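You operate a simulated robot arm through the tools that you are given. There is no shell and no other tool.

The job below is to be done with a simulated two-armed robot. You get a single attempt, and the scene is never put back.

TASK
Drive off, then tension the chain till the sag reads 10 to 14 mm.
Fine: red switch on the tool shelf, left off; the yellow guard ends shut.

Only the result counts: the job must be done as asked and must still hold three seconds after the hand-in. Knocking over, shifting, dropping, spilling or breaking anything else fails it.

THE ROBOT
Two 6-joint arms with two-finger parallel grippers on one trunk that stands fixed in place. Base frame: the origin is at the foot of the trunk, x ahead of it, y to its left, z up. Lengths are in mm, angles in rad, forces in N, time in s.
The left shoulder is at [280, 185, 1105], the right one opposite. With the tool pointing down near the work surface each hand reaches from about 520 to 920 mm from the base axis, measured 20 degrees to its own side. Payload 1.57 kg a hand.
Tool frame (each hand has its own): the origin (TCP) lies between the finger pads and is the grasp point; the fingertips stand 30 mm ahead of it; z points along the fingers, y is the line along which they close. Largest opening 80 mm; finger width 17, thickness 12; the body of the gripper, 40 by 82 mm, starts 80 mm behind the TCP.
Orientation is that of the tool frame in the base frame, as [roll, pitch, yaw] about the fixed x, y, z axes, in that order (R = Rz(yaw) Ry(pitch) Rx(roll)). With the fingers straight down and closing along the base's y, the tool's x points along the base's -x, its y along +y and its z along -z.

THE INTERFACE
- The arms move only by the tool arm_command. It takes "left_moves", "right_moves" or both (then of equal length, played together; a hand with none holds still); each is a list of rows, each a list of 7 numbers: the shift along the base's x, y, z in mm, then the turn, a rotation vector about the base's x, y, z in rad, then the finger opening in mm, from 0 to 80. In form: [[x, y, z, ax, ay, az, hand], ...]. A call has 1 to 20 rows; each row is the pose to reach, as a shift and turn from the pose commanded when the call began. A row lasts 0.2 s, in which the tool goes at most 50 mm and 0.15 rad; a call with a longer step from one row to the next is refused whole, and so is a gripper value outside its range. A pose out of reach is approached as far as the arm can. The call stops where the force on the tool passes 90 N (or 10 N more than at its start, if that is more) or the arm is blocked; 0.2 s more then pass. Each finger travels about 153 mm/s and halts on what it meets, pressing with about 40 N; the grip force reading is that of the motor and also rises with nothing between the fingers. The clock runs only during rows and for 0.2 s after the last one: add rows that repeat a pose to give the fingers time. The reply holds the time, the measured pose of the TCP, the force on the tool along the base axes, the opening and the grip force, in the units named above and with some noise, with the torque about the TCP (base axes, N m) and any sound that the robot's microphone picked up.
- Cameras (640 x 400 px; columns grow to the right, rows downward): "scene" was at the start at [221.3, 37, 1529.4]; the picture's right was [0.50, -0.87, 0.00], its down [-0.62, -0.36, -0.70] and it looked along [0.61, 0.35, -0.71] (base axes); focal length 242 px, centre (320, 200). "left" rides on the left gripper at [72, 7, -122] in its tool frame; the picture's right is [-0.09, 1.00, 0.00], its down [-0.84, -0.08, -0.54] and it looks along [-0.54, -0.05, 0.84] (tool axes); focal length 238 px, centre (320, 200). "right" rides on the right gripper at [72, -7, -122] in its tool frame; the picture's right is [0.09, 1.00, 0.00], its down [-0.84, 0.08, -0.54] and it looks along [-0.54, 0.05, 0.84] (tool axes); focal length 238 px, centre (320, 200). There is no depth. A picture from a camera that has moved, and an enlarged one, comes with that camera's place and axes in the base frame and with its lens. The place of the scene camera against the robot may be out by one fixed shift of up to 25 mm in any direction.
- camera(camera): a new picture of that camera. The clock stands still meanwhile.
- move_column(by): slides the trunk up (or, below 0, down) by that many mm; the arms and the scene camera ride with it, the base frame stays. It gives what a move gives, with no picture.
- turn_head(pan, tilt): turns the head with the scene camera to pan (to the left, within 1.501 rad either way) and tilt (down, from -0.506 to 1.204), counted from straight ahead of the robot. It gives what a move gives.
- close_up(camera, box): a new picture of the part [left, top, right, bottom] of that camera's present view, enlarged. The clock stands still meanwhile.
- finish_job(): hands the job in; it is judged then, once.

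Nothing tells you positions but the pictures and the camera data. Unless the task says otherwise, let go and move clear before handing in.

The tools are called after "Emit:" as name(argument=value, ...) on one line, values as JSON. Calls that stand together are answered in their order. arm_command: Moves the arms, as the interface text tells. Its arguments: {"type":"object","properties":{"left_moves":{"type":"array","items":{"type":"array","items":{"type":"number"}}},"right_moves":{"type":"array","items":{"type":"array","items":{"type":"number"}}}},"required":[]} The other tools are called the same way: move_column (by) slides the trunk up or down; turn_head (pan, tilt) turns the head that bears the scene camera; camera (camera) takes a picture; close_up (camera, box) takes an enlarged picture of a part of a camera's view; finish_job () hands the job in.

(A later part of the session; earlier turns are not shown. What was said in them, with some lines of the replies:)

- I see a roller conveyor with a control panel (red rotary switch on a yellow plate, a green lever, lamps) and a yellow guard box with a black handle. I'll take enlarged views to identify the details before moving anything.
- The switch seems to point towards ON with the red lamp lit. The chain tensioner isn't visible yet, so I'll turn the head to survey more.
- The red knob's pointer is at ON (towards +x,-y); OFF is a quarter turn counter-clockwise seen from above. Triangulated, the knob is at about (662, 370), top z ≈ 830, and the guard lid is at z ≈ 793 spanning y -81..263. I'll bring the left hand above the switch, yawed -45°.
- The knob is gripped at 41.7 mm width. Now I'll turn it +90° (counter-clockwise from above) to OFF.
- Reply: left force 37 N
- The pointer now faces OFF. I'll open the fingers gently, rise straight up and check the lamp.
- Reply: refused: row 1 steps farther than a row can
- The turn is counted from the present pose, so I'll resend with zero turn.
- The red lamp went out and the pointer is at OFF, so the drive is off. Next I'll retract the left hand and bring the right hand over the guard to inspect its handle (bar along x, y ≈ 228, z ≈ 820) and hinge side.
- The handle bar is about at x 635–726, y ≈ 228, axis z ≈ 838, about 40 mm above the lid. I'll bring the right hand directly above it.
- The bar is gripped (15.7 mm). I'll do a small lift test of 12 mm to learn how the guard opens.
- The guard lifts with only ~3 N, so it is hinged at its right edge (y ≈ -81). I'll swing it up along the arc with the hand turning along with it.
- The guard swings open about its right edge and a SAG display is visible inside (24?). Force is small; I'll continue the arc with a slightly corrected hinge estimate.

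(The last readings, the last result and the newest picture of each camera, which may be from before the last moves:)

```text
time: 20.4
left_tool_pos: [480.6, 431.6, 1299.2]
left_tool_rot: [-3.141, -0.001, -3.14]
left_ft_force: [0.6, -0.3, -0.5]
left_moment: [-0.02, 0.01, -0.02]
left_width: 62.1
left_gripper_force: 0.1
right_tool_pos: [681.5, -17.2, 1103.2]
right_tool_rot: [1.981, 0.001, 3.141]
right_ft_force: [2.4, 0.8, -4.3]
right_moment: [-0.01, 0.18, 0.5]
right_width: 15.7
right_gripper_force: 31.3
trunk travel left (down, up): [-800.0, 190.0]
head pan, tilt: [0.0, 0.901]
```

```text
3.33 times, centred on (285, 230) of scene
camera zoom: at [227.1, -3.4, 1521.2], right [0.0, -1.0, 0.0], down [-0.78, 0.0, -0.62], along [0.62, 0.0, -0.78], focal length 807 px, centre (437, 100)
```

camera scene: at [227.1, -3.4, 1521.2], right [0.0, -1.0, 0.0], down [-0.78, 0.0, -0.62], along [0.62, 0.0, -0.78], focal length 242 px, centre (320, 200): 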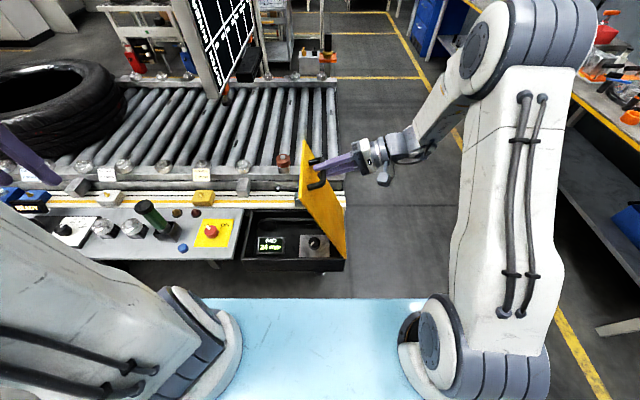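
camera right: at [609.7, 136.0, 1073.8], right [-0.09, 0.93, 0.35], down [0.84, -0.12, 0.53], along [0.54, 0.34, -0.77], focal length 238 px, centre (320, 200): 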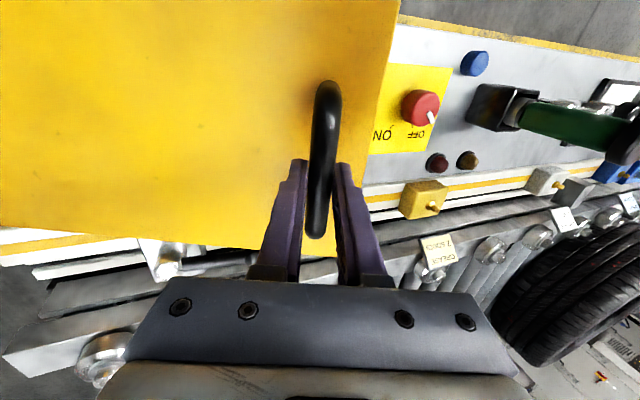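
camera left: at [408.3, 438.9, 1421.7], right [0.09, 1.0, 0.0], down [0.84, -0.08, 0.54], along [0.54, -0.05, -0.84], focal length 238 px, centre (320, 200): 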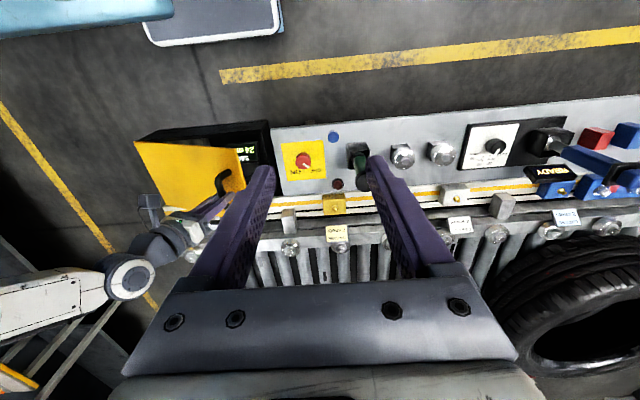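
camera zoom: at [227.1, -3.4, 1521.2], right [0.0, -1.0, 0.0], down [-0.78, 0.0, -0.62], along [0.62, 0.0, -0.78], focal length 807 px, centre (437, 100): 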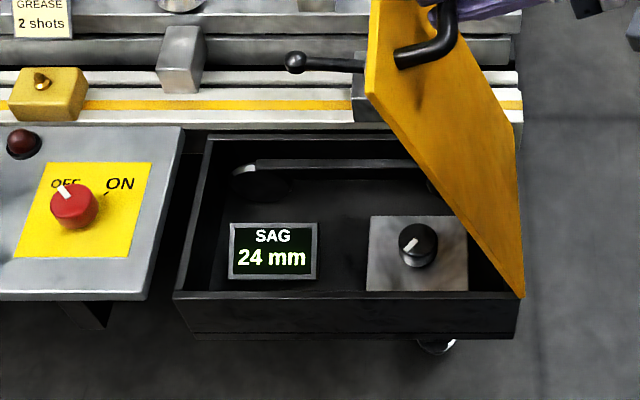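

Inside the guard are the SAG display (24 mm) and a black adjusting knob with a white pointer. I'll swing the guard on to about vertical so the left hand has room.

Emit:
arm_command(right_moves=[[0, -24.9, 4.4, 0.08, 0, 0, 5], [0, -50.2, 6.8, 0.16, 0, 0, 5], [0, -75.5, 7.0, 0.24, 0, 0, 5], [0, -100.7, 5.3, 0.32, 0, 0, 5], [0, -125.8, 1.6, 0.4, 0, 0, 5], [0, -125.8, 1.6, 0.4, 0, 0, 5]])

Emit:
camera(camera="scene")

Emit:
close_up(camera="scene", box=[230, 190, 370, 290])

```text
time: 21.8
left_tool_pos: [481.3, 431.1, 1299.5]
left_tool_rot: [3.14, 0.0, -3.141]
left_ft_force: [0.4, 0.0, 0.0]
left_moment: [0.05, 0.0, 0.01]
left_width: 62.0
left_gripper_force: 0.1
right_tool_pos: [680.5, -142.8, 1106.0]
right_tool_rot: [1.58, -0.001, 3.141]
right_ft_force: [2.8, 0.0, 1.3]
right_moment: [0.05, 0.03, 0.67]
right_width: 15.8
right_gripper_force: 30.9
trunk travel left (down, up): [-800.0, 190.0]
head pan, tilt: [0.0, 0.901]
```

```text
taken
camera scene: at [226.9, -3.4, 1521.2], right [0.0, -1.0, 0.0], down [-0.78, 0.0, -0.62], along [0.62, 0.0, -0.78], focal length 242 px, centre (320, 200)
```

scene: 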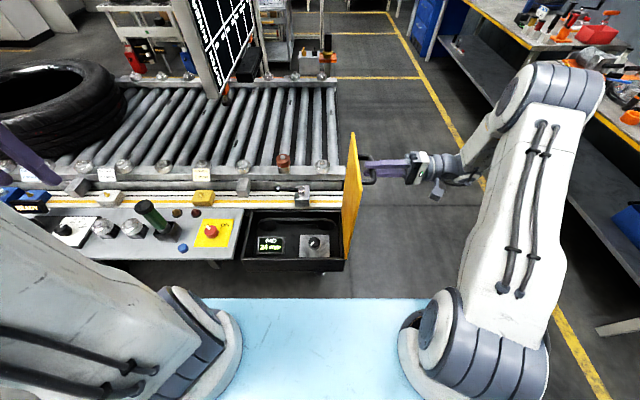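

```text
4.00 times, centred on (300, 240) of scene
camera zoom: at [226.9, -3.4, 1521.2], right [0.0, -1.0, 0.0], down [-0.78, 0.0, -0.62], along [0.62, 0.0, -0.78], focal length 968 px, centre (400, 40)
```

zoom: 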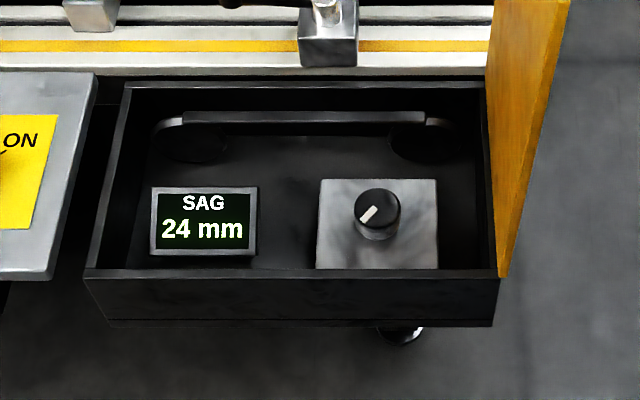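

The guard is held vertical by the right hand with almost no force. Now I bring the left hand over the tensioner knob (about (637, 17)) for a look.

Emit:
arm_command(left_moves=[[11, -31, -25, 0, 0, 0, 62], [22, -62, -50, 0, 0, 0, 62], [33, -93, -75, 0, 0, 0, 62], [44, -124, -100, 0, 0, 0, 62], [55, -155, -125, 0, 0, 0, 62], [66, -186, -150, 0, 0, 0, 62], [77, -217, -175, 0, 0, 0, 62], [88, -248, -200, 0, 0, 0, 62], [99, -279, -225, 0, 0, 0, 62], [110, -310, -250, 0, 0, 0, 62], [122, -341, -275, 0, 0, 0, 62], [134, -372, -300, 0, 0, 0, 62], [134, -372, -300, 0, 0, 0, 62]])

Emit:
camera(camera="left")

Emit:
camera(camera="scene")

```text
time: 24.6
left_tool_pos: [616.1, 58.1, 999.8]
left_tool_rot: [-3.141, 0.0, -3.14]
left_ft_force: [0.2, 0.2, 0.0]
left_moment: [0.01, 0.01, -0.01]
left_width: 61.9
left_gripper_force: 0.0
right_tool_pos: [682.6, -142.6, 1105.9]
right_tool_rot: [1.582, 0.0, 3.141]
right_ft_force: [7.0, -0.8, 7.6]
right_moment: [0.01, 0.04, 0.15]
right_width: 15.5
right_gripper_force: 31.0
trunk travel left (down, up): [-800.0, 190.0]
head pan, tilt: [0.0, 0.901]
```

```text
taken
camera left: at [544.2, 65.3, 1121.4], right [0.09, 1.0, 0.0], down [0.84, -0.08, 0.54], along [0.54, -0.05, -0.84], focal length 238 px, centre (320, 200)
```

left: 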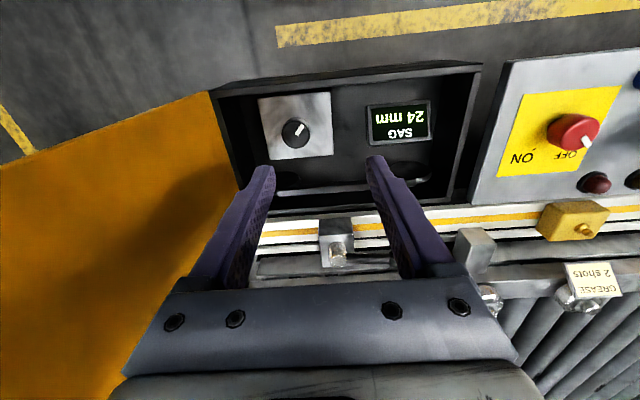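

```text
taken
camera scene: at [226.8, -3.5, 1521.2], right [0.0, -1.0, 0.0], down [-0.78, 0.0, -0.62], along [0.62, 0.0, -0.78], focal length 242 px, centre (320, 200)
```

scene: 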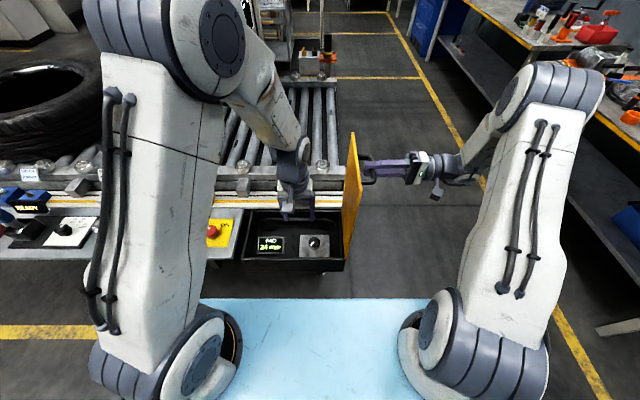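

Emit:
close_up(camera="left", box=[200, 60, 490, 220])

Emit:
close_up(camera="left", box=[250, 85, 350, 165])

Emit:
close_up(camera="scene", box=[290, 220, 350, 270])

```text
2.21 times, centred on (345, 140) of left
camera zoom: at [544.2, 65.3, 1121.4], right [0.09, 1.0, 0.0], down [0.84, -0.08, 0.54], along [0.54, -0.05, -0.84], focal length 526 px, centre (265, 332)
```

zoom: 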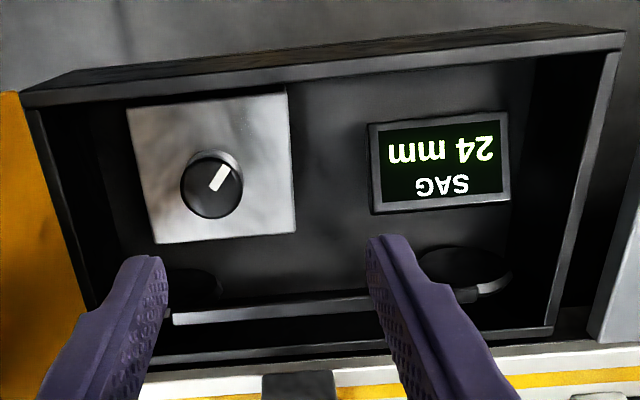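

```text
5.00 times, centred on (300, 125) of left
camera zoom: at [544.2, 65.3, 1121.4], right [0.09, 1.0, 0.0], down [0.84, -0.08, 0.54], along [0.54, -0.05, -0.84], focal length 1192 px, centre (420, 575)
```

zoom: 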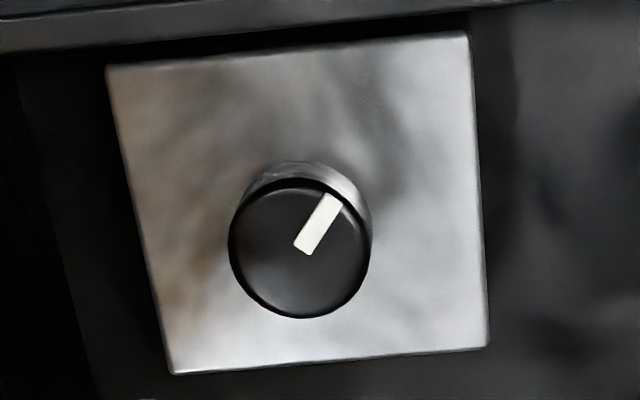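

```text
8.00 times, centred on (320, 245) of scene
camera zoom: at [226.8, -3.5, 1521.2], right [0.0, -1.0, 0.0], down [-0.78, 0.0, -0.62], along [0.62, 0.0, -0.78], focal length 1937 px, centre (320, -160)
```

zoom: 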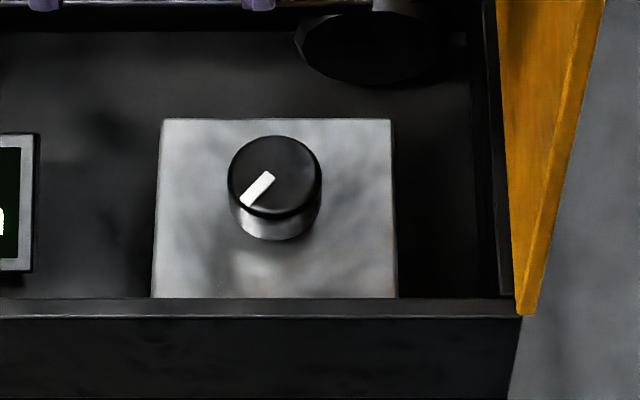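

Emit:
arm_command(left_moves=[[11, -12, -30, 0, 0, 0, 72], [22, -25, -60, 0, 0, 0, 72], [34, -38, -90, 0, 0, 0, 72], [34, -38, -120, 0, 0, 0, 72], [34, -38, -120, 0, 0, 0, 72]])

Emit:
camera(camera="left")

Emit:
close_up(camera="left", box=[240, 60, 400, 200])

```text
time: 25.8
left_tool_pos: [650.6, 22.2, 880.5]
left_tool_rot: [3.141, -0.001, -3.14]
left_ft_force: [-0.9, -0.6, 0.5]
left_moment: [-0.04, 0.04, 0.0]
left_width: 72.3
left_gripper_force: 0.0
right_tool_pos: [681.9, -141.8, 1105.7]
right_tool_rot: [1.582, 0.001, 3.141]
right_ft_force: [7.3, -1.3, 8.5]
right_moment: [0.06, 0.01, -0.08]
right_width: 15.8
right_gripper_force: 31.8
trunk travel left (down, up): [-800.0, 190.0]
head pan, tilt: [0.0, 0.901]
```

```text
taken
camera left: at [578.0, 28.2, 1001.2], right [0.09, 1.0, 0.0], down [0.84, -0.08, 0.54], along [0.54, -0.05, -0.84], focal length 238 px, centre (320, 200)
```

left: 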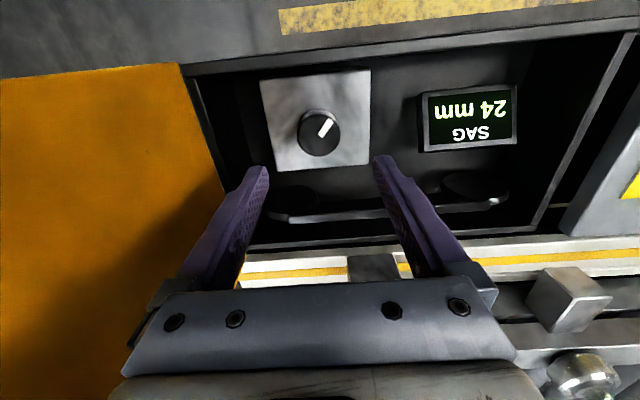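

```text
2.86 times, centred on (320, 130) of left
camera zoom: at [578.0, 28.2, 1001.2], right [0.09, 1.0, 0.0], down [0.84, -0.08, 0.54], along [0.54, -0.05, -0.84], focal length 681 px, centre (320, 400)
```

zoom: 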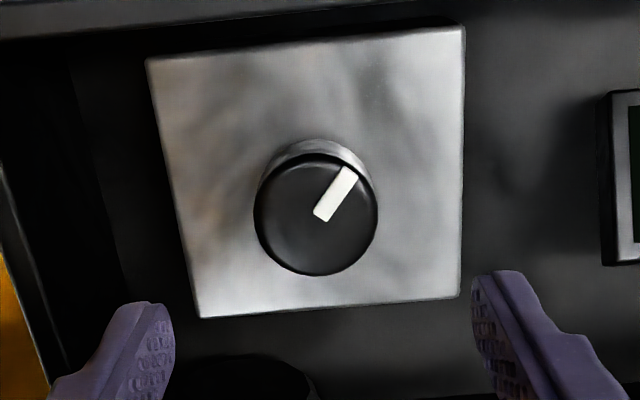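

The knob is at about (649, 20.5), top z ≈ 776, ~42 mm diameter. I'll descend around it and grip.

Emit:
arm_command(left_moves=[[-1.6, -1.7, -30, 0, 0, 0, 72], [-1.6, -1.7, -60, 0, 0, 0, 72], [-1.6, -1.7, -80, 0, 0, 0, 72], [-1.6, -1.7, -90, 0, 0, 0, 72], [-1.6, -1.7, -90, 0, 0, 0, 72]])

Emit:
camera(camera="left")

Emit:
close_up(camera="left", box=[240, 100, 400, 240])

Emit:
close_up(camera="scene", box=[230, 190, 370, 290])

```text
time: 26.9
left_tool_pos: [647.5, 18.6, 789.8]
left_tool_rot: [-3.141, 0.0, 3.142]
left_ft_force: [0.8, -1.1, 0.6]
left_moment: [0.02, -0.02, -0.05]
left_width: 71.9
left_gripper_force: 0.1
right_tool_pos: [681.4, -142.2, 1105.3]
right_tool_rot: [1.582, -0.002, 3.14]
right_ft_force: [6.7, -1.8, 10.5]
right_moment: [0.07, 0.01, -0.11]
right_width: 15.7
right_gripper_force: 31.6
trunk travel left (down, up): [-800.0, 190.0]
head pan, tilt: [0.0, 0.901]
```

```text
taken
camera left: at [576.4, 26.1, 911.5], right [0.09, 1.0, 0.0], down [0.84, -0.08, 0.54], along [0.54, -0.05, -0.84], focal length 238 px, centre (320, 200)
```

left: 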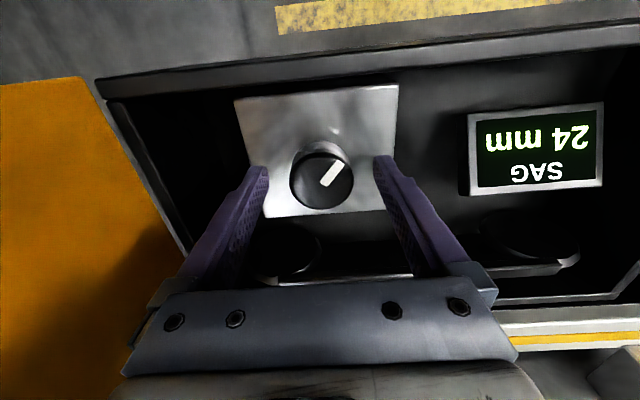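

```text
2.86 times, centred on (320, 170) of left
camera zoom: at [576.4, 26.1, 911.5], right [0.09, 1.0, 0.0], down [0.84, -0.08, 0.54], along [0.54, -0.05, -0.84], focal length 681 px, centre (320, 286)
```

zoom: 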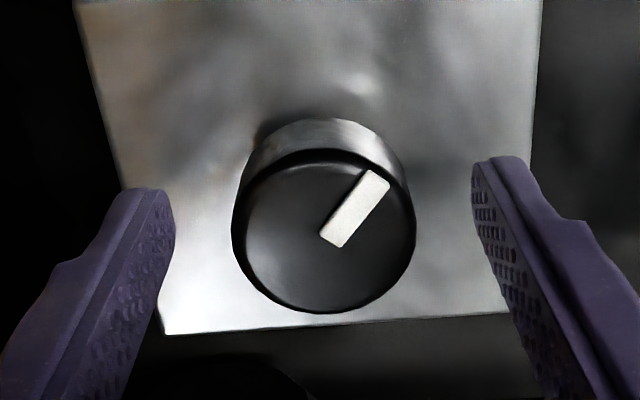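

```text
4.00 times, centred on (300, 240) of scene
camera zoom: at [226.8, -3.5, 1521.2], right [0.0, -1.0, 0.0], down [-0.78, 0.0, -0.62], along [0.62, 0.0, -0.78], focal length 968 px, centre (400, 40)
```

zoom: 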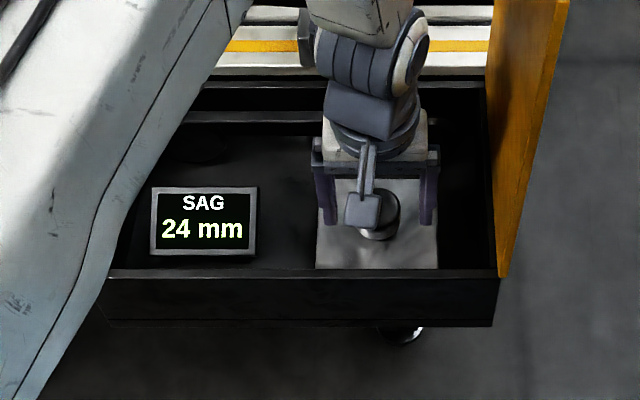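

Emit:
arm_command(left_moves=[[0, 0.8, 0, 0, 0, 0, 55], [0, 0.8, 0, 0, 0, 0, 30], [0, 0.8, 0, 0, 0, 0, 30], [0, 0.8, 0, 0, 0, -0.12, 30], [0, 0.8, 0, 0, 0, -0.24, 30], [0, 0.8, 0, 0, 0, -0.36, 30], [0, 0.8, 0, 0, 0, -0.48, 30], [0, 0.8, 0, 0, 0, -0.48, 30]])

Emit:
camera(camera="left")

Emit:
close_up(camera="scene", box=[230, 190, 370, 290])

```text
time: 28.8
left_tool_pos: [649.2, 20.3, 790.4]
left_tool_rot: [3.141, 0.001, 2.661]
left_ft_force: [9.8, 6.8, -11.8]
left_moment: [0.03, 0.57, -0.02]
left_width: 41.5
left_gripper_force: 44.7
right_tool_pos: [681.1, -142.5, 1107.0]
right_tool_rot: [1.581, 0.0, -3.141]
right_ft_force: [1.4, -2.9, 14.6]
right_moment: [0.13, -0.03, -0.77]
right_width: 16.1
right_gripper_force: 31.3
trunk travel left (down, up): [-800.0, 190.0]
head pan, tilt: [0.0, 0.901]
```

```text
taken
camera left: at [587.5, 60.1, 911.4], right [0.54, 0.84, 0.0], down [0.71, -0.46, 0.54], along [0.46, -0.29, -0.84], focal length 238 px, centre (320, 200)
```

left: 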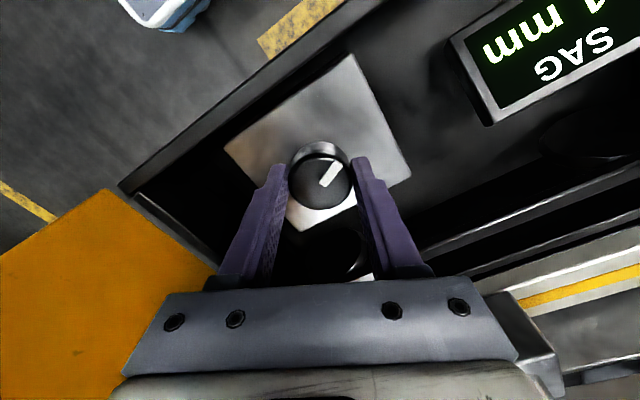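

```text
4.00 times, centred on (300, 240) of scene
camera zoom: at [227.1, -3.4, 1521.1], right [0.0, -1.0, 0.0], down [-0.78, 0.0, -0.62], along [0.62, 0.0, -0.78], focal length 968 px, centre (400, 40)
```

zoom: 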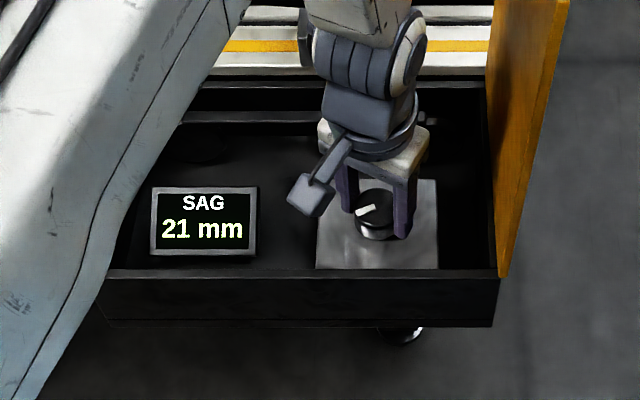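

Clockwise tightens: -0.48 rad brought the sag from 24 to 21 mm (≈6.25 mm/rad). I'll continue clockwise in the same grip by another 0.72 rad.

Emit:
arm_command(left_moves=[[0, 0, 0, 0, 0, -0.12, 30], [0, 0, 0, 0, 0, -0.24, 30], [0, 0, 0, 0, 0, -0.36, 30], [0, 0, 0, 0, 0, -0.48, 30], [0, 0, 0, 0, 0, -0.6, 30], [0, 0, 0, 0, 0, -0.72, 30], [0, 0, 0, 0, 0, -0.72, 30]])

Emit:
close_up(camera="scene", box=[230, 190, 370, 290])

Emit:
camera(camera="scene")

```text
time: 30.4
left_tool_pos: [648.8, 21.3, 790.2]
left_tool_rot: [3.138, 0.002, 1.942]
left_ft_force: [22.6, 23.4, -6.1]
left_moment: [0.95, 0.27, 0.04]
left_width: 41.5
left_gripper_force: 45.1
right_tool_pos: [680.0, -141.3, 1104.6]
right_tool_rot: [1.581, 0.001, -3.139]
right_ft_force: [-2.8, -4.9, 16.4]
right_moment: [0.09, -0.04, -0.18]
right_width: 15.6
right_gripper_force: 31.5
trunk travel left (down, up): [-800.0, 190.0]
head pan, tilt: [0.0, 0.901]
```

```text
4.00 times, centred on (300, 240) of scene
camera zoom: at [227.1, -2.4, 1521.2], right [0.0, -1.0, 0.0], down [-0.78, 0.0, -0.62], along [0.62, 0.0, -0.78], focal length 968 px, centre (400, 40)
```

zoom: 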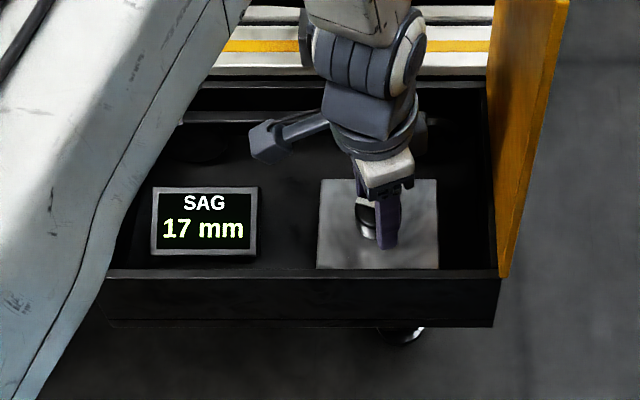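

```text
taken
camera scene: at [227.1, -2.4, 1521.2], right [0.0, -1.0, 0.0], down [-0.78, 0.0, -0.62], along [0.62, 0.0, -0.78], focal length 242 px, centre (320, 200)
```

scene: 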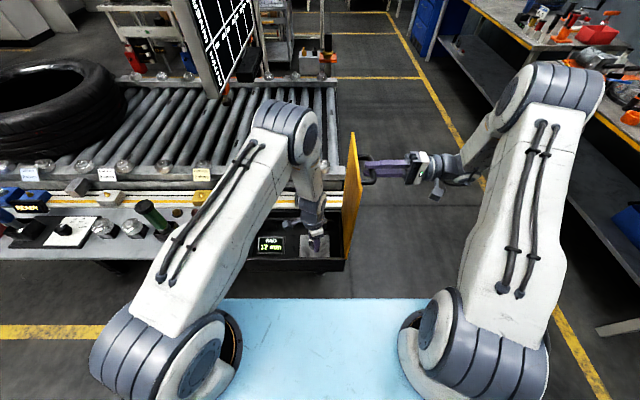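

Sag reads 17 mm now. I'll release to let lateral load relax, check the reading holds, then regrip for the remaining turn.

Emit:
arm_command(left_moves=[[0, 0, 0, 0, 0, 0, 60], [0, 0, 0, 0, 0, 0, 60], [0, 0, 0, 0, 0, 0, 60]])

Emit:
close_up(camera="scene", box=[230, 190, 370, 290])

Emit:
camera(camera="left")

```text
time: 31.1
left_tool_pos: [648.2, 19.9, 789.1]
left_tool_rot: [-3.139, 0.0, 1.942]
left_ft_force: [-0.1, 0.5, -0.5]
left_moment: [0.03, -0.01, 0.0]
left_width: 60.1
left_gripper_force: 0.0
right_tool_pos: [681.1, -142.5, 1106.3]
right_tool_rot: [1.582, 0.0, 3.141]
right_ft_force: [5.1, -2.9, 11.5]
right_moment: [0.05, -0.01, -0.22]
right_width: 15.7
right_gripper_force: 30.9
trunk travel left (down, up): [-800.0, 190.0]
head pan, tilt: [0.0, 0.901]
```

```text
4.00 times, centred on (300, 240) of scene
camera zoom: at [226.6, -3.6, 1521.2], right [0.0, -1.0, 0.0], down [-0.78, 0.0, -0.62], along [0.62, 0.0, -0.78], focal length 968 px, centre (400, 40)
```

zoom: 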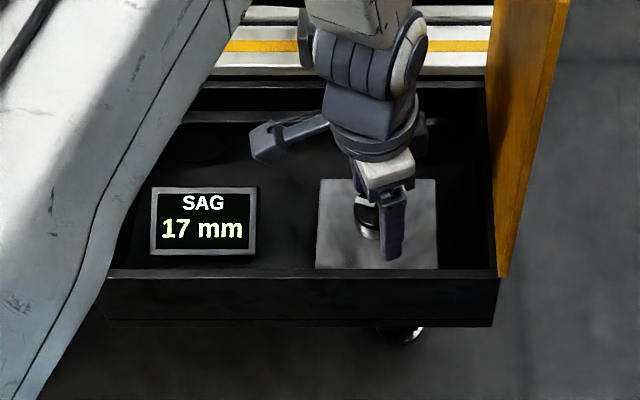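

```text
taken
camera left: at [627.7, 89.8, 911.4], right [0.96, 0.28, 0.0], down [0.23, -0.81, 0.54], along [0.15, -0.52, -0.84], focal length 238 px, centre (320, 200)
```

left: 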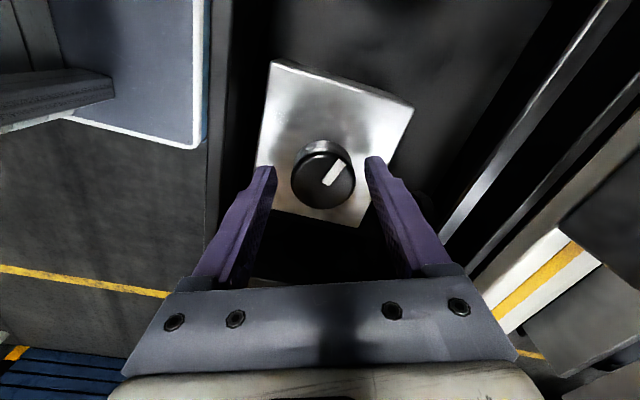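

Emit:
arm_command(left_moves=[[0.3, 0.3, 0, 0, 0, 0.14, 62], [0.6, 0.6, 0, 0, 0, 0.28, 62], [0.9, 0.9, 0, 0, 0, 0.42, 62], [1.2, 1.2, 0, 0, 0, 0.56, 62], [1.2, 1.2, 0, 0, 0, 0.7, 62], [1.2, 1.2, 0, 0, 0, 0.84, 62], [1.2, 1.2, 0, 0, 0, 0.84, 50], [1.2, 1.2, 0, 0, 0, 0.84, 30], [1.2, 1.2, 0, 0, 0, 0.84, 30]])

Emit:
camera(camera="left")

Emit:
close_up(camera="scene", box=[230, 190, 370, 290])

```text
time: 33.1
left_tool_pos: [649.2, 20.4, 789.6]
left_tool_rot: [-3.141, -0.001, 2.783]
left_ft_force: [-9.6, -16.8, -1.0]
left_moment: [-1.23, -0.08, -0.03]
left_width: 41.3
left_gripper_force: 44.8
right_tool_pos: [681.2, -143.0, 1105.1]
right_tool_rot: [1.582, 0.001, -3.14]
right_ft_force: [12.0, 1.4, 10.0]
right_moment: [0.19, 0.05, 0.54]
right_width: 15.6
right_gripper_force: 31.2
trunk travel left (down, up): [-800.0, 190.0]
head pan, tilt: [0.0, 0.901]
```

```text
taken
camera left: at [583.5, 52.3, 911.1], right [0.44, 0.9, 0.0], down [0.76, -0.37, 0.54], along [0.49, -0.24, -0.84], focal length 238 px, centre (320, 200)
```

left: 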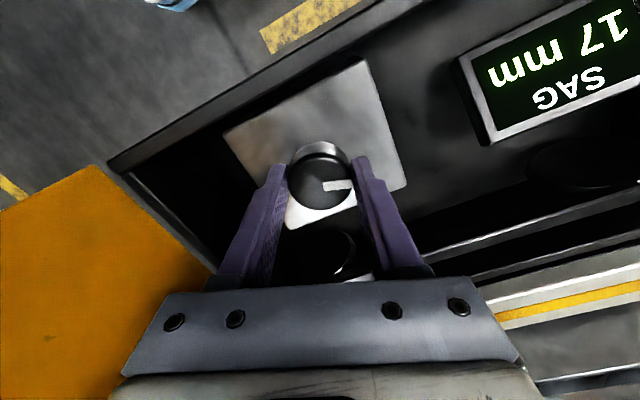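

```text
4.00 times, centred on (300, 240) of scene
camera zoom: at [226.7, -4.1, 1521.2], right [0.0, -1.0, 0.0], down [-0.78, 0.0, -0.62], along [0.62, 0.0, -0.78], focal length 968 px, centre (400, 40)
```

zoom: 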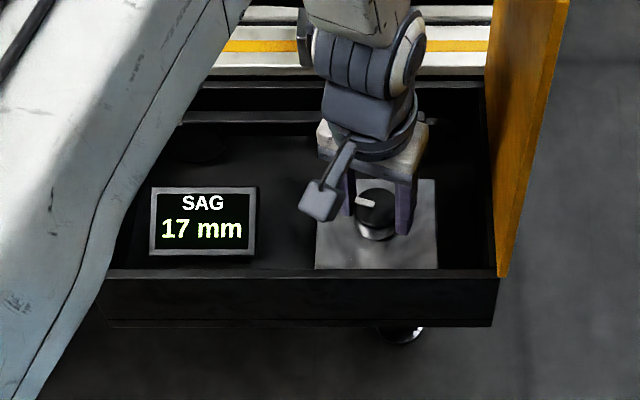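

Emit:
arm_command(left_moves=[[0, -0.5, 0, 0, 0, -0.12, 30], [0, -0.8, 0, 0, 0, -0.24, 30], [0, -0.8, 0, 0, 0, -0.36, 30], [0, -0.8, 0, 0, 0, -0.48, 30], [0, -0.8, 0, 0, 0, -0.6, 30], [0, -0.8, 0, 0, 0, -0.72, 30], [0, -0.8, 0, 0, 0, -0.82, 30], [0, -0.8, 0, 0, 0, -0.82, 30]])

Emit:
close_up(camera="scene", box=[230, 190, 370, 290])

```text
time: 35.0
left_tool_pos: [649.4, 21.0, 789.7]
left_tool_rot: [-3.141, 0.0, 1.963]
left_ft_force: [-0.3, -0.8, -9.0]
left_moment: [0.66, -0.27, -0.01]
left_width: 41.5
left_gripper_force: 44.8
right_tool_pos: [680.5, -142.1, 1106.0]
right_tool_rot: [1.581, 0.001, -3.14]
right_ft_force: [4.1, -3.4, 11.9]
right_moment: [0.08, -0.01, -0.86]
right_width: 15.6
right_gripper_force: 31.8
trunk travel left (down, up): [-800.0, 190.0]
head pan, tilt: [0.0, 0.901]
```

```text
4.00 times, centred on (300, 240) of scene
camera zoom: at [226.9, -3.7, 1521.1], right [0.0, -1.0, 0.0], down [-0.78, 0.0, -0.62], along [0.62, 0.0, -0.78], focal length 968 px, centre (400, 40)
```

zoom: 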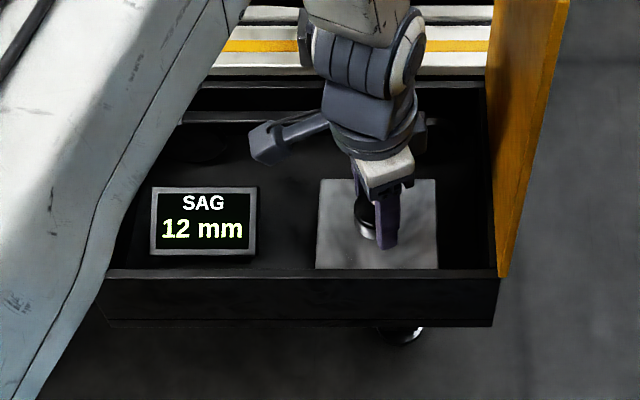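

The display reads 12 mm. I'll release the knob, rise, and verify it holds.

Emit:
arm_command(left_moves=[[0, 0, 0, 0, 0, 0, 62], [0, 0, 0, 0, 0, 0, 62], [0, 0, 20, 0, 0, 0, 62], [0, 0, 60, 0, 0, 0, 62], [0, 0, 105, 0, 0, 0, 62], [0, 0, 150, 0, 0, 0, 62], [0, 0, 150, 0, 0, 0, 62]])

Emit:
camera(camera="left")

Emit:
camera(camera="scene")

Emit:
close_up(camera="scene", box=[230, 190, 370, 290])

```text
time: 36.5
left_tool_pos: [649.8, 20.8, 939.5]
left_tool_rot: [3.141, 0.0, 1.961]
left_ft_force: [-0.5, -0.1, 0.1]
left_moment: [-0.02, -0.02, 0.01]
left_width: 62.0
left_gripper_force: 0.0
right_tool_pos: [680.5, -142.7, 1105.7]
right_tool_rot: [1.58, 0.001, -3.139]
right_ft_force: [5.8, -0.8, 9.5]
right_moment: [0.18, 0.02, -0.09]
right_width: 15.6
right_gripper_force: 31.4
trunk travel left (down, up): [-800.0, 190.0]
head pan, tilt: [0.0, 0.901]
```

```text
taken
camera left: at [628.2, 90.3, 1061.9], right [0.96, 0.3, 0.0], down [0.25, -0.8, 0.54], along [0.16, -0.52, -0.84], focal length 238 px, centre (320, 200)
```

left: 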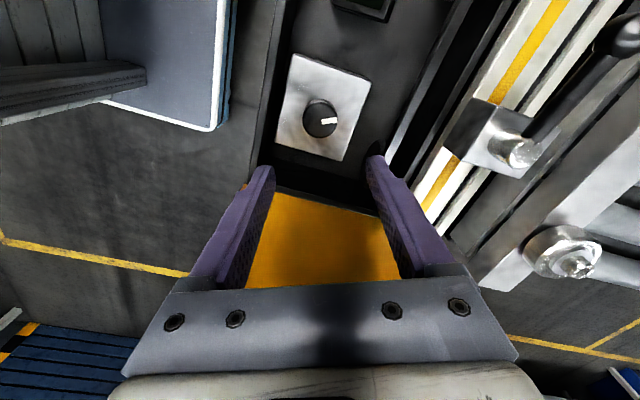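

```text
taken
camera scene: at [226.7, -3.6, 1521.2], right [0.0, -1.0, 0.0], down [-0.78, 0.0, -0.62], along [0.62, 0.0, -0.78], focal length 242 px, centre (320, 200)
```

scene: 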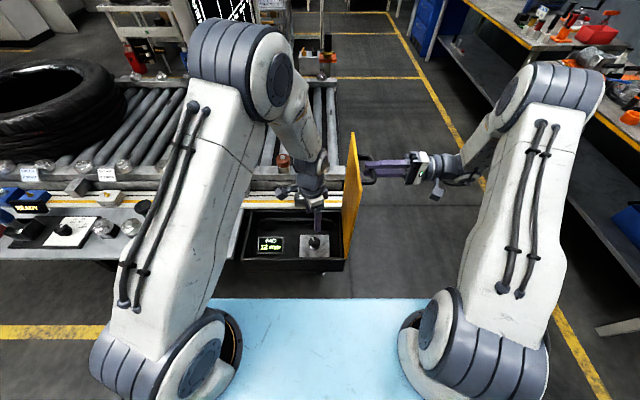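

```text
4.00 times, centred on (300, 240) of scene
camera zoom: at [226.7, -3.6, 1521.2], right [0.0, -1.0, 0.0], down [-0.78, 0.0, -0.62], along [0.62, 0.0, -0.78], focal length 968 px, centre (400, 40)
```

zoom: 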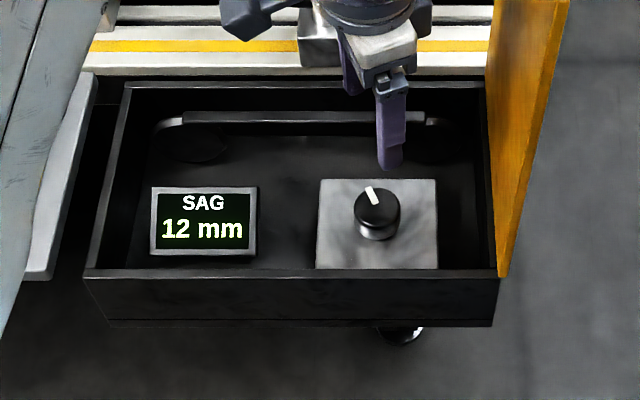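

Sag holds at 12 mm. I'll retract the left hand to its parking place, then close the guard with the right hand.

Emit:
arm_command(left_moves=[[-5, 15, 35, 0, 0, 0.08, 62], [-15, 40, 65, 0, 0, 0.17, 62], [-28, 70, 95, 0, 0, 0.26, 62], [-41, 101, 122, 0, 0, 0.35, 62], [-54, 132, 149, 0, 0, 0.44, 62], [-67, 163, 176, 0, 0, 0.53, 62], [-80, 194, 203, 0, 0, 0.62, 62], [-93, 225, 230, 0, 0, 0.71, 62], [-106, 256, 257, 0, 0, 0.8, 62], [-119, 287, 284, 0, 0, 0.89, 62], [-132, 318, 310, 0, 0, 0.98, 62], [-145, 349, 335, 0, 0, 1.08, 62], [-157, 380, 348, 0, 0, 1.18, 62], [-168, 411, 360, 0, 0, 1.18, 62], [-168, 411, 360, 0, 0, 1.18, 62]])

Emit:
camera(camera="scene")

Emit:
camera(camera="left")

```text
time: 39.8
left_tool_pos: [480.9, 431.2, 1299.6]
left_tool_rot: [-3.141, -0.002, -3.141]
left_ft_force: [0.5, -0.4, -0.7]
left_moment: [0.0, 0.0, -0.03]
left_width: 62.1
left_gripper_force: 0.1
right_tool_pos: [680.4, -143.1, 1105.2]
right_tool_rot: [1.582, 0.001, 3.141]
right_ft_force: [4.9, -0.6, 8.8]
right_moment: [0.09, -0.05, -0.09]
right_width: 15.8
right_gripper_force: 31.1
trunk travel left (down, up): [-800.0, 190.0]
head pan, tilt: [0.0, 0.901]
```

```text
taken
camera scene: at [226.7, -3.6, 1521.2], right [0.0, -1.0, 0.0], down [-0.78, 0.0, -0.62], along [0.62, 0.0, -0.78], focal length 242 px, centre (320, 200)
```

scene: 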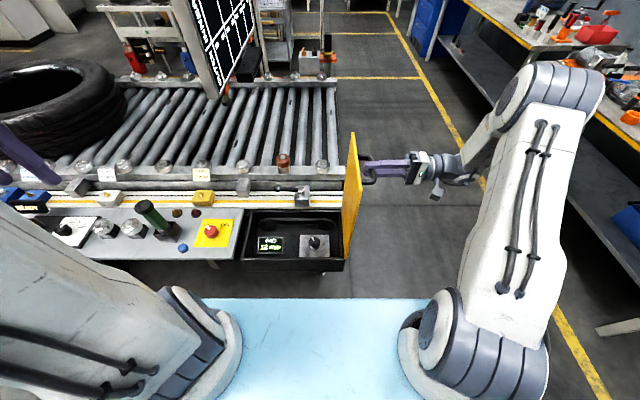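

```text
taken
camera left: at [409.1, 438.7, 1422.1], right [0.09, 1.0, 0.0], down [0.84, -0.08, 0.54], along [0.54, -0.05, -0.84], focal length 238 px, centre (320, 200)
```

left: 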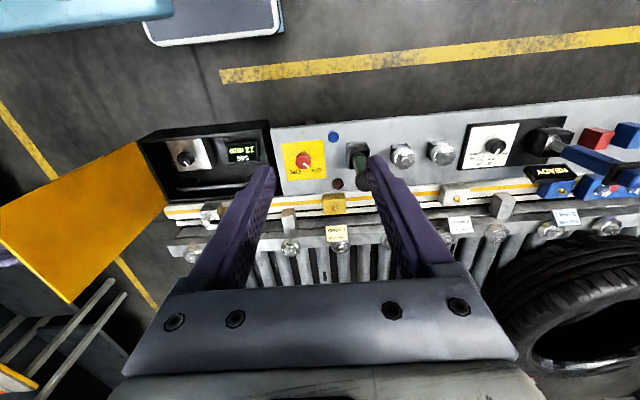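

Emit:
arm_command(right_moves=[[0, 25.1, 3.7, -0.08, 0, 0, 5], [0, 50.3, 5.4, -0.16, 0, 0, 5], [0, 75.6, 5.2, -0.24, 0, 0, 5], [0, 100.9, 2.8, -0.32, 0, 0, 5], [0, 125.8, -1.6, -0.4, 0, 0, 5], [0, 150.3, -7.8, -0.48, 0, 0, 5], [0, 174.3, -16.1, -0.56, 0, 0, 5], [0, 197.4, -26.2, -0.64, 0, 0, 5], [0, 219.9, -38.2, -0.72, 0, 0, 5], [0, 241.1, -52, -0.8, 0, 0, 5], [0, 241.1, -52, -0.8, 0, 0, 5]])

Emit:
camera(camera="scene")

```text
time: 42.1
left_tool_pos: [481.4, 431.1, 1300.2]
left_tool_rot: [-3.14, 0.0, -3.139]
left_ft_force: [-0.8, -0.7, 0.6]
left_moment: [-0.02, 0.0, -0.02]
left_width: 62.2
left_gripper_force: 0.1
right_tool_pos: [680.0, 98.4, 1053.7]
right_tool_rot: [2.384, -0.001, -3.14]
right_ft_force: [-2.9, -4.7, -11.6]
right_moment: [-0.18, -0.22, -0.11]
right_width: 15.7
right_gripper_force: 31.4
trunk travel left (down, up): [-800.0, 190.0]
head pan, tilt: [0.0, 0.901]
```

```text
taken
camera scene: at [227.0, -3.8, 1521.0], right [0.0, -1.0, 0.0], down [-0.78, 0.0, -0.62], along [0.62, 0.0, -0.78], focal length 242 px, centre (320, 200)
```

scene: 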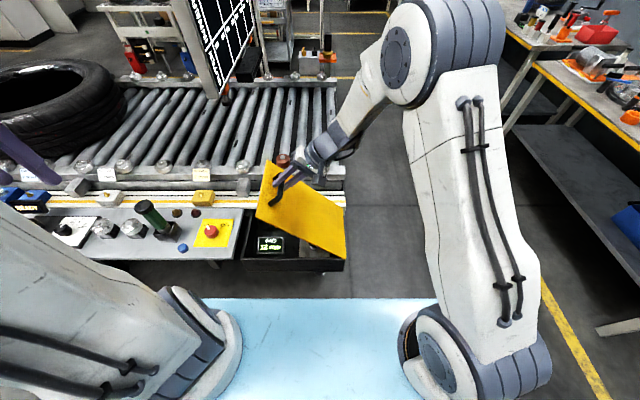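

Emit:
arm_command(right_moves=[[0, 20.1, -15.3, -0.08, 0, 0, 5], [0, 38.9, -32.3, -0.16, 0, 0, 5], [0, 56.3, -50.6, -0.24, 0, 0, 5], [0, 72.3, -70.3, -0.32, 0, 0, 5], [0, 86.5, -91.2, -0.4, 0, 0, 5], [0, 99.1, -113.2, -0.48, 0, 0, 5], [0, 109.8, -136.2, -0.56, 0, 0, 5], [0, 118.7, -159.9, -0.64, 0, 0, 5], [0, 124.1, -178.1, -0.7, 0, 0, 5], [0, 124.1, -178.1, -0.7, 0, 0, 5]])

Emit:
camera(camera="right")

```text
time: 44.4
left_tool_pos: [481.1, 432.1, 1300.1]
left_tool_rot: [-3.141, 0.0, -3.14]
left_ft_force: [-0.4, 0.4, -0.5]
left_moment: [0.02, -0.01, 0.01]
left_width: 61.9
left_gripper_force: 0.1
right_tool_pos: [680.9, 223.9, 875.2]
right_tool_rot: [3.08, 0.003, 3.14]
right_ft_force: [4.8, 2.0, -3.9]
right_moment: [-0.01, -0.58, -0.09]
right_width: 15.6
right_gripper_force: 31.6
trunk travel left (down, up): [-800.0, 190.0]
head pan, tilt: [0.0, 0.901]
```

```text
taken
camera right: at [609.3, 210.1, 996.1], right [-0.09, 0.99, 0.06], down [0.84, 0.04, 0.55], along [0.54, 0.1, -0.83], focal length 238 px, centre (320, 200)
```

right: 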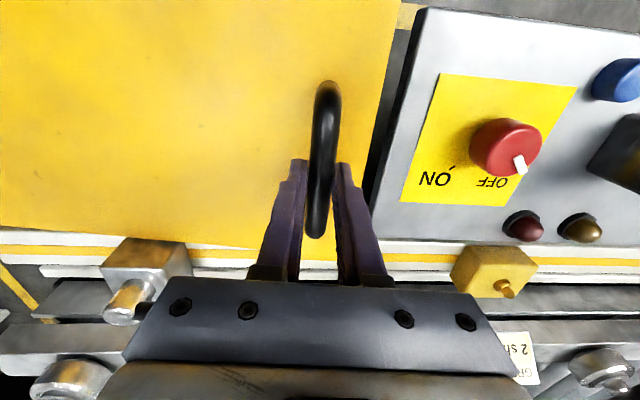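

Now the last slow few degrees until the guard seats.

Emit:
arm_command(right_moves=[[0, 2, -8, -0.03, 0, 0, 5], [0, 3.7, -15.5, -0.05, 0, 0, 5], [0, 5, -21, -0.06, 0, 0, 5], [0, 5.8, -26, -0.06, 0, 0, 5], [0, 6.3, -29, -0.06, 0, 0, 5], [0, 6.6, -32, -0.06, 0, 0, 5], [0, 6.6, -32, -0.06, 0, 0, 5]])

Emit:
camera(camera="right")

Emit:
close_up(camera="scene", box=[200, 170, 370, 290])

```text
time: 46.0
left_tool_pos: [480.6, 431.3, 1301.3]
left_tool_rot: [3.141, -0.001, 3.141]
left_ft_force: [0.9, -0.1, -0.1]
left_moment: [0.05, 0.01, 0.02]
left_width: 61.8
left_gripper_force: 0.0
right_tool_pos: [681.7, 230.2, 845.0]
right_tool_rot: [3.14, 0.0, -3.142]
right_ft_force: [1.4, 1.5, 10.6]
right_moment: [-0.07, 0.48, 0.05]
right_width: 15.8
right_gripper_force: 30.8
trunk travel left (down, up): [-800.0, 190.0]
head pan, tilt: [0.0, 0.901]
```

```text
taken
camera right: at [609.5, 223.7, 966.2], right [-0.09, 1.0, 0.0], down [0.84, 0.08, 0.54], along [0.54, 0.05, -0.84], focal length 238 px, centre (320, 200)
```

right: 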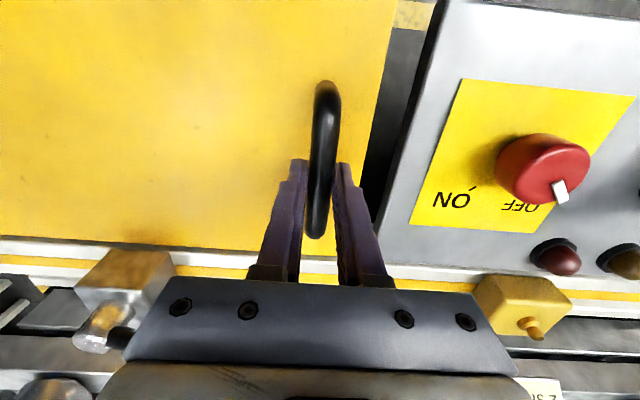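

```text
3.33 times, centred on (285, 230) of scene
camera zoom: at [226.3, -3.7, 1521.4], right [0.0, -1.0, 0.0], down [-0.78, 0.0, -0.62], along [0.62, 0.0, -0.78], focal length 807 px, centre (437, 100)
```

zoom: 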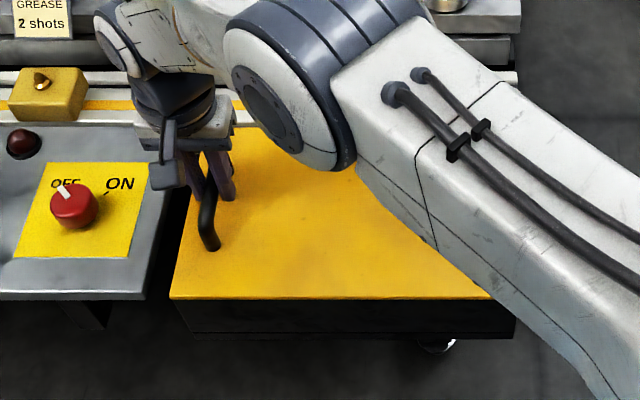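

The guard is seated (10 N reaction upward). I'll let go, rise straight up and move the right hand away.

Emit:
arm_command(right_moves=[[0, 0, 0, 0, 0, 0, 40], [0, 0, 0, 0, 0, 0, 55], [0, 0, 0, 0, 0, 0, 55], [0, 0, 30, 0, 0, 0, 55], [0, 0, 70, 0, 0, 0, 55], [0, 0, 110, 0, 0, 0, 55]])

Emit:
camera(camera="right")

Emit:
camera(camera="scene")

```text
time: 47.4
left_tool_pos: [481.6, 431.3, 1300.7]
left_tool_rot: [-3.14, -0.001, -3.139]
left_ft_force: [0.3, 0.2, 0.5]
left_moment: [0.04, 0.02, -0.04]
left_width: 62.0
left_gripper_force: 0.1
right_tool_pos: [680.9, 229.5, 953.1]
right_tool_rot: [-3.141, 0.0, -3.141]
right_ft_force: [-0.1, -0.6, -0.1]
right_moment: [-0.01, -0.03, -0.02]
right_width: 54.9
right_gripper_force: 0.0
trunk travel left (down, up): [-800.0, 190.0]
head pan, tilt: [0.0, 0.901]
```

```text
taken
camera right: at [609.3, 223.4, 1075.3], right [-0.09, 1.0, 0.0], down [0.84, 0.08, 0.54], along [0.54, 0.05, -0.84], focal length 238 px, centre (320, 200)
```

right: 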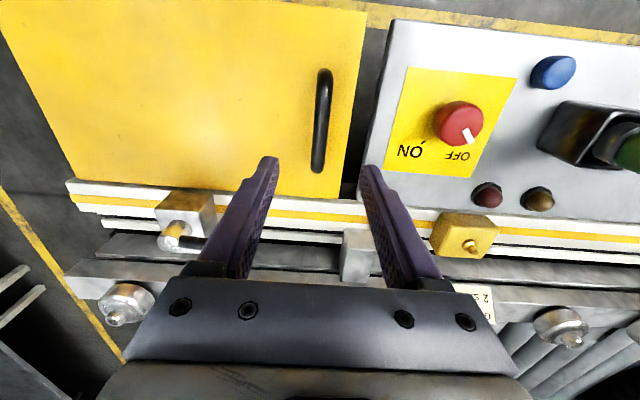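

```text
taken
camera scene: at [226.7, -3.5, 1521.1], right [0.0, -1.0, 0.0], down [-0.78, 0.0, -0.62], along [0.62, 0.0, -0.78], focal length 242 px, centre (320, 200)
```

scene: 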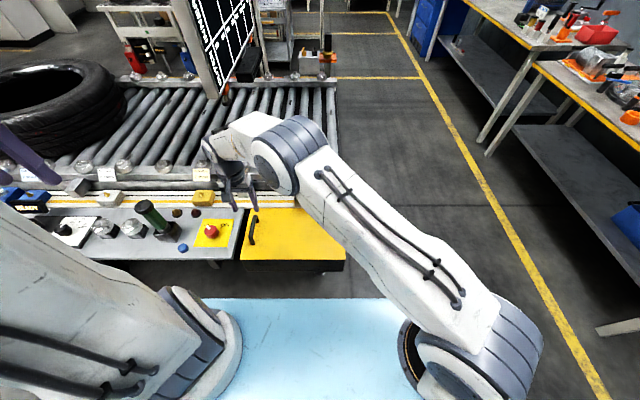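

Released cleanly. I'll return the right hand to its start area and do a last check of the guard, switch and lamp.

Emit:
arm_command(right_moves=[[-6, -25, 30, 0, 0, 0, 70], [-12, -54, 60, 0, 0, 0, 80], [-18, -83, 90, 0, 0, 0, 80], [-24, -112, 120, 0, 0, 0, 80], [-30, -141, 150, 0, 0, 0, 80], [-38, -170, 180, 0, 0, 0, 80], [-46, -199, 210, 0, 0, 0, 80], [-54, -228, 240, 0, 0, 0, 80], [-62, -257, 270, 0, 0, 0, 80], [-70, -290, 300, 0, 0, 0, 80], [-70, -293, 330, 0, 0, 0, 80], [-70, -293, 330, 0, 0, 0, 80]])

Emit:
camera(camera="scene")

Emit:
close_up(camera="scene", box=[140, 140, 360, 280])

Emit:
camera(camera="right")

Emit:
close_up(camera="left", box=[120, 90, 380, 250])

```text
time: 50.0
left_tool_pos: [482.1, 431.8, 1300.3]
left_tool_rot: [3.141, 0.0, -3.141]
left_ft_force: [-0.5, 0.5, 0.3]
left_moment: [0.01, -0.02, 0.0]
left_width: 62.0
left_gripper_force: 0.1
right_tool_pos: [611.0, -64.1, 1284.5]
right_tool_rot: [3.141, 0.001, -3.141]
right_ft_force: [0.9, -0.2, -0.6]
right_moment: [0.01, -0.01, -0.01]
right_width: 79.9
right_gripper_force: 0.0
trunk travel left (down, up): [-800.0, 190.0]
head pan, tilt: [0.0, 0.901]
```

```text
taken
camera scene: at [226.6, -3.6, 1521.2], right [0.0, -1.0, 0.0], down [-0.78, 0.0, -0.62], along [0.62, 0.0, -0.78], focal length 242 px, centre (320, 200)
```

scene: 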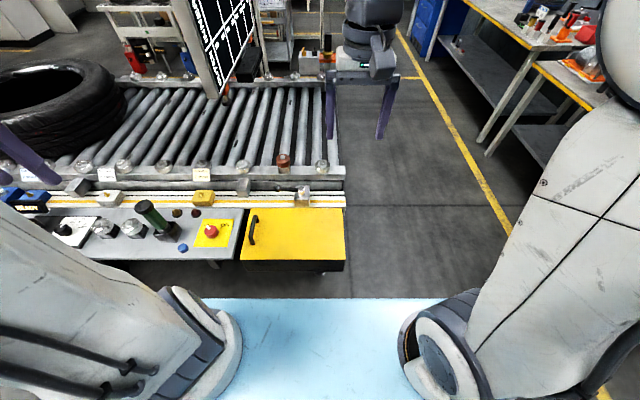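

```text
2.86 times, centred on (250, 210) of scene
camera zoom: at [226.6, -3.6, 1521.2], right [0.0, -1.0, 0.0], down [-0.78, 0.0, -0.62], along [0.62, 0.0, -0.78], focal length 692 px, centre (520, 171)
```

zoom: 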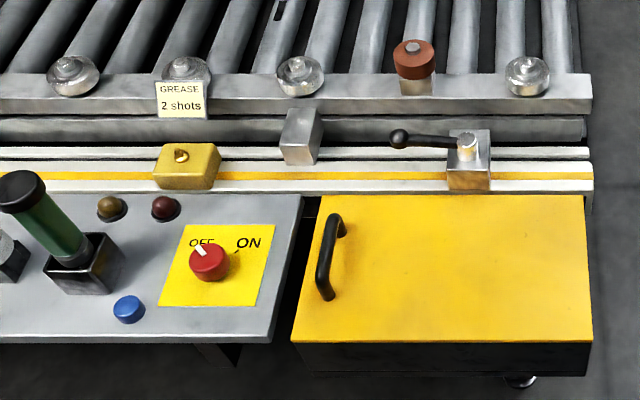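

```text
taken
camera right: at [539.2, -71.0, 1405.4], right [-0.09, 1.0, 0.0], down [0.84, 0.08, 0.54], along [0.54, 0.05, -0.84], focal length 238 px, centre (320, 200)
```

right: 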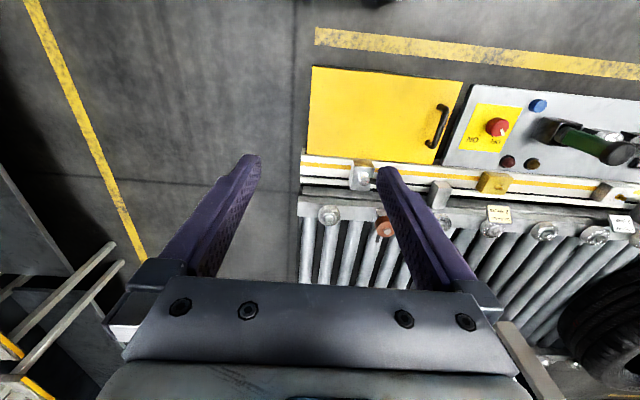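

```text
2.46 times, centred on (250, 170) of left
camera zoom: at [409.3, 438.4, 1421.9], right [0.09, 1.0, 0.0], down [0.84, -0.08, 0.54], along [0.54, -0.05, -0.84], focal length 587 px, centre (492, 274)
```

zoom: 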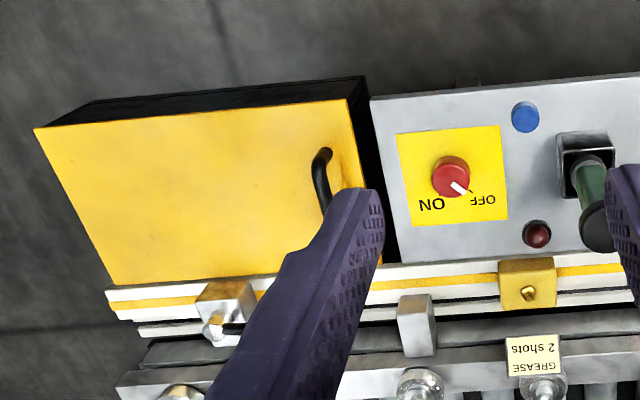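

The guard is shut in its original place, the switch points to OFF with the lamp out, the sag last read 12 mm with the knob released, and both hands are clear. I'm handing in the job.

Emit:
finish_job()

```text
The job is handed in.
```

The job is handed in: the drive is off, the chain is tensioned, and the yellow guard is shut. I don't have the judge's verdict.

- **Drive:** I turned the red switch from ON to OFF. Its lamp went out, and it was still off at the last check.
- **Chain:** I turned the knob inside the guard clockwise, which took the sag from 24 mm to 12 mm. The display still read 12 mm after I let go of the knob. I couldn't read it again once the guard was closed.
- **Guard:** The closed guard lines up with where it was at the start.

Both hands are clear, and I saw nothing else moved or knocked over.
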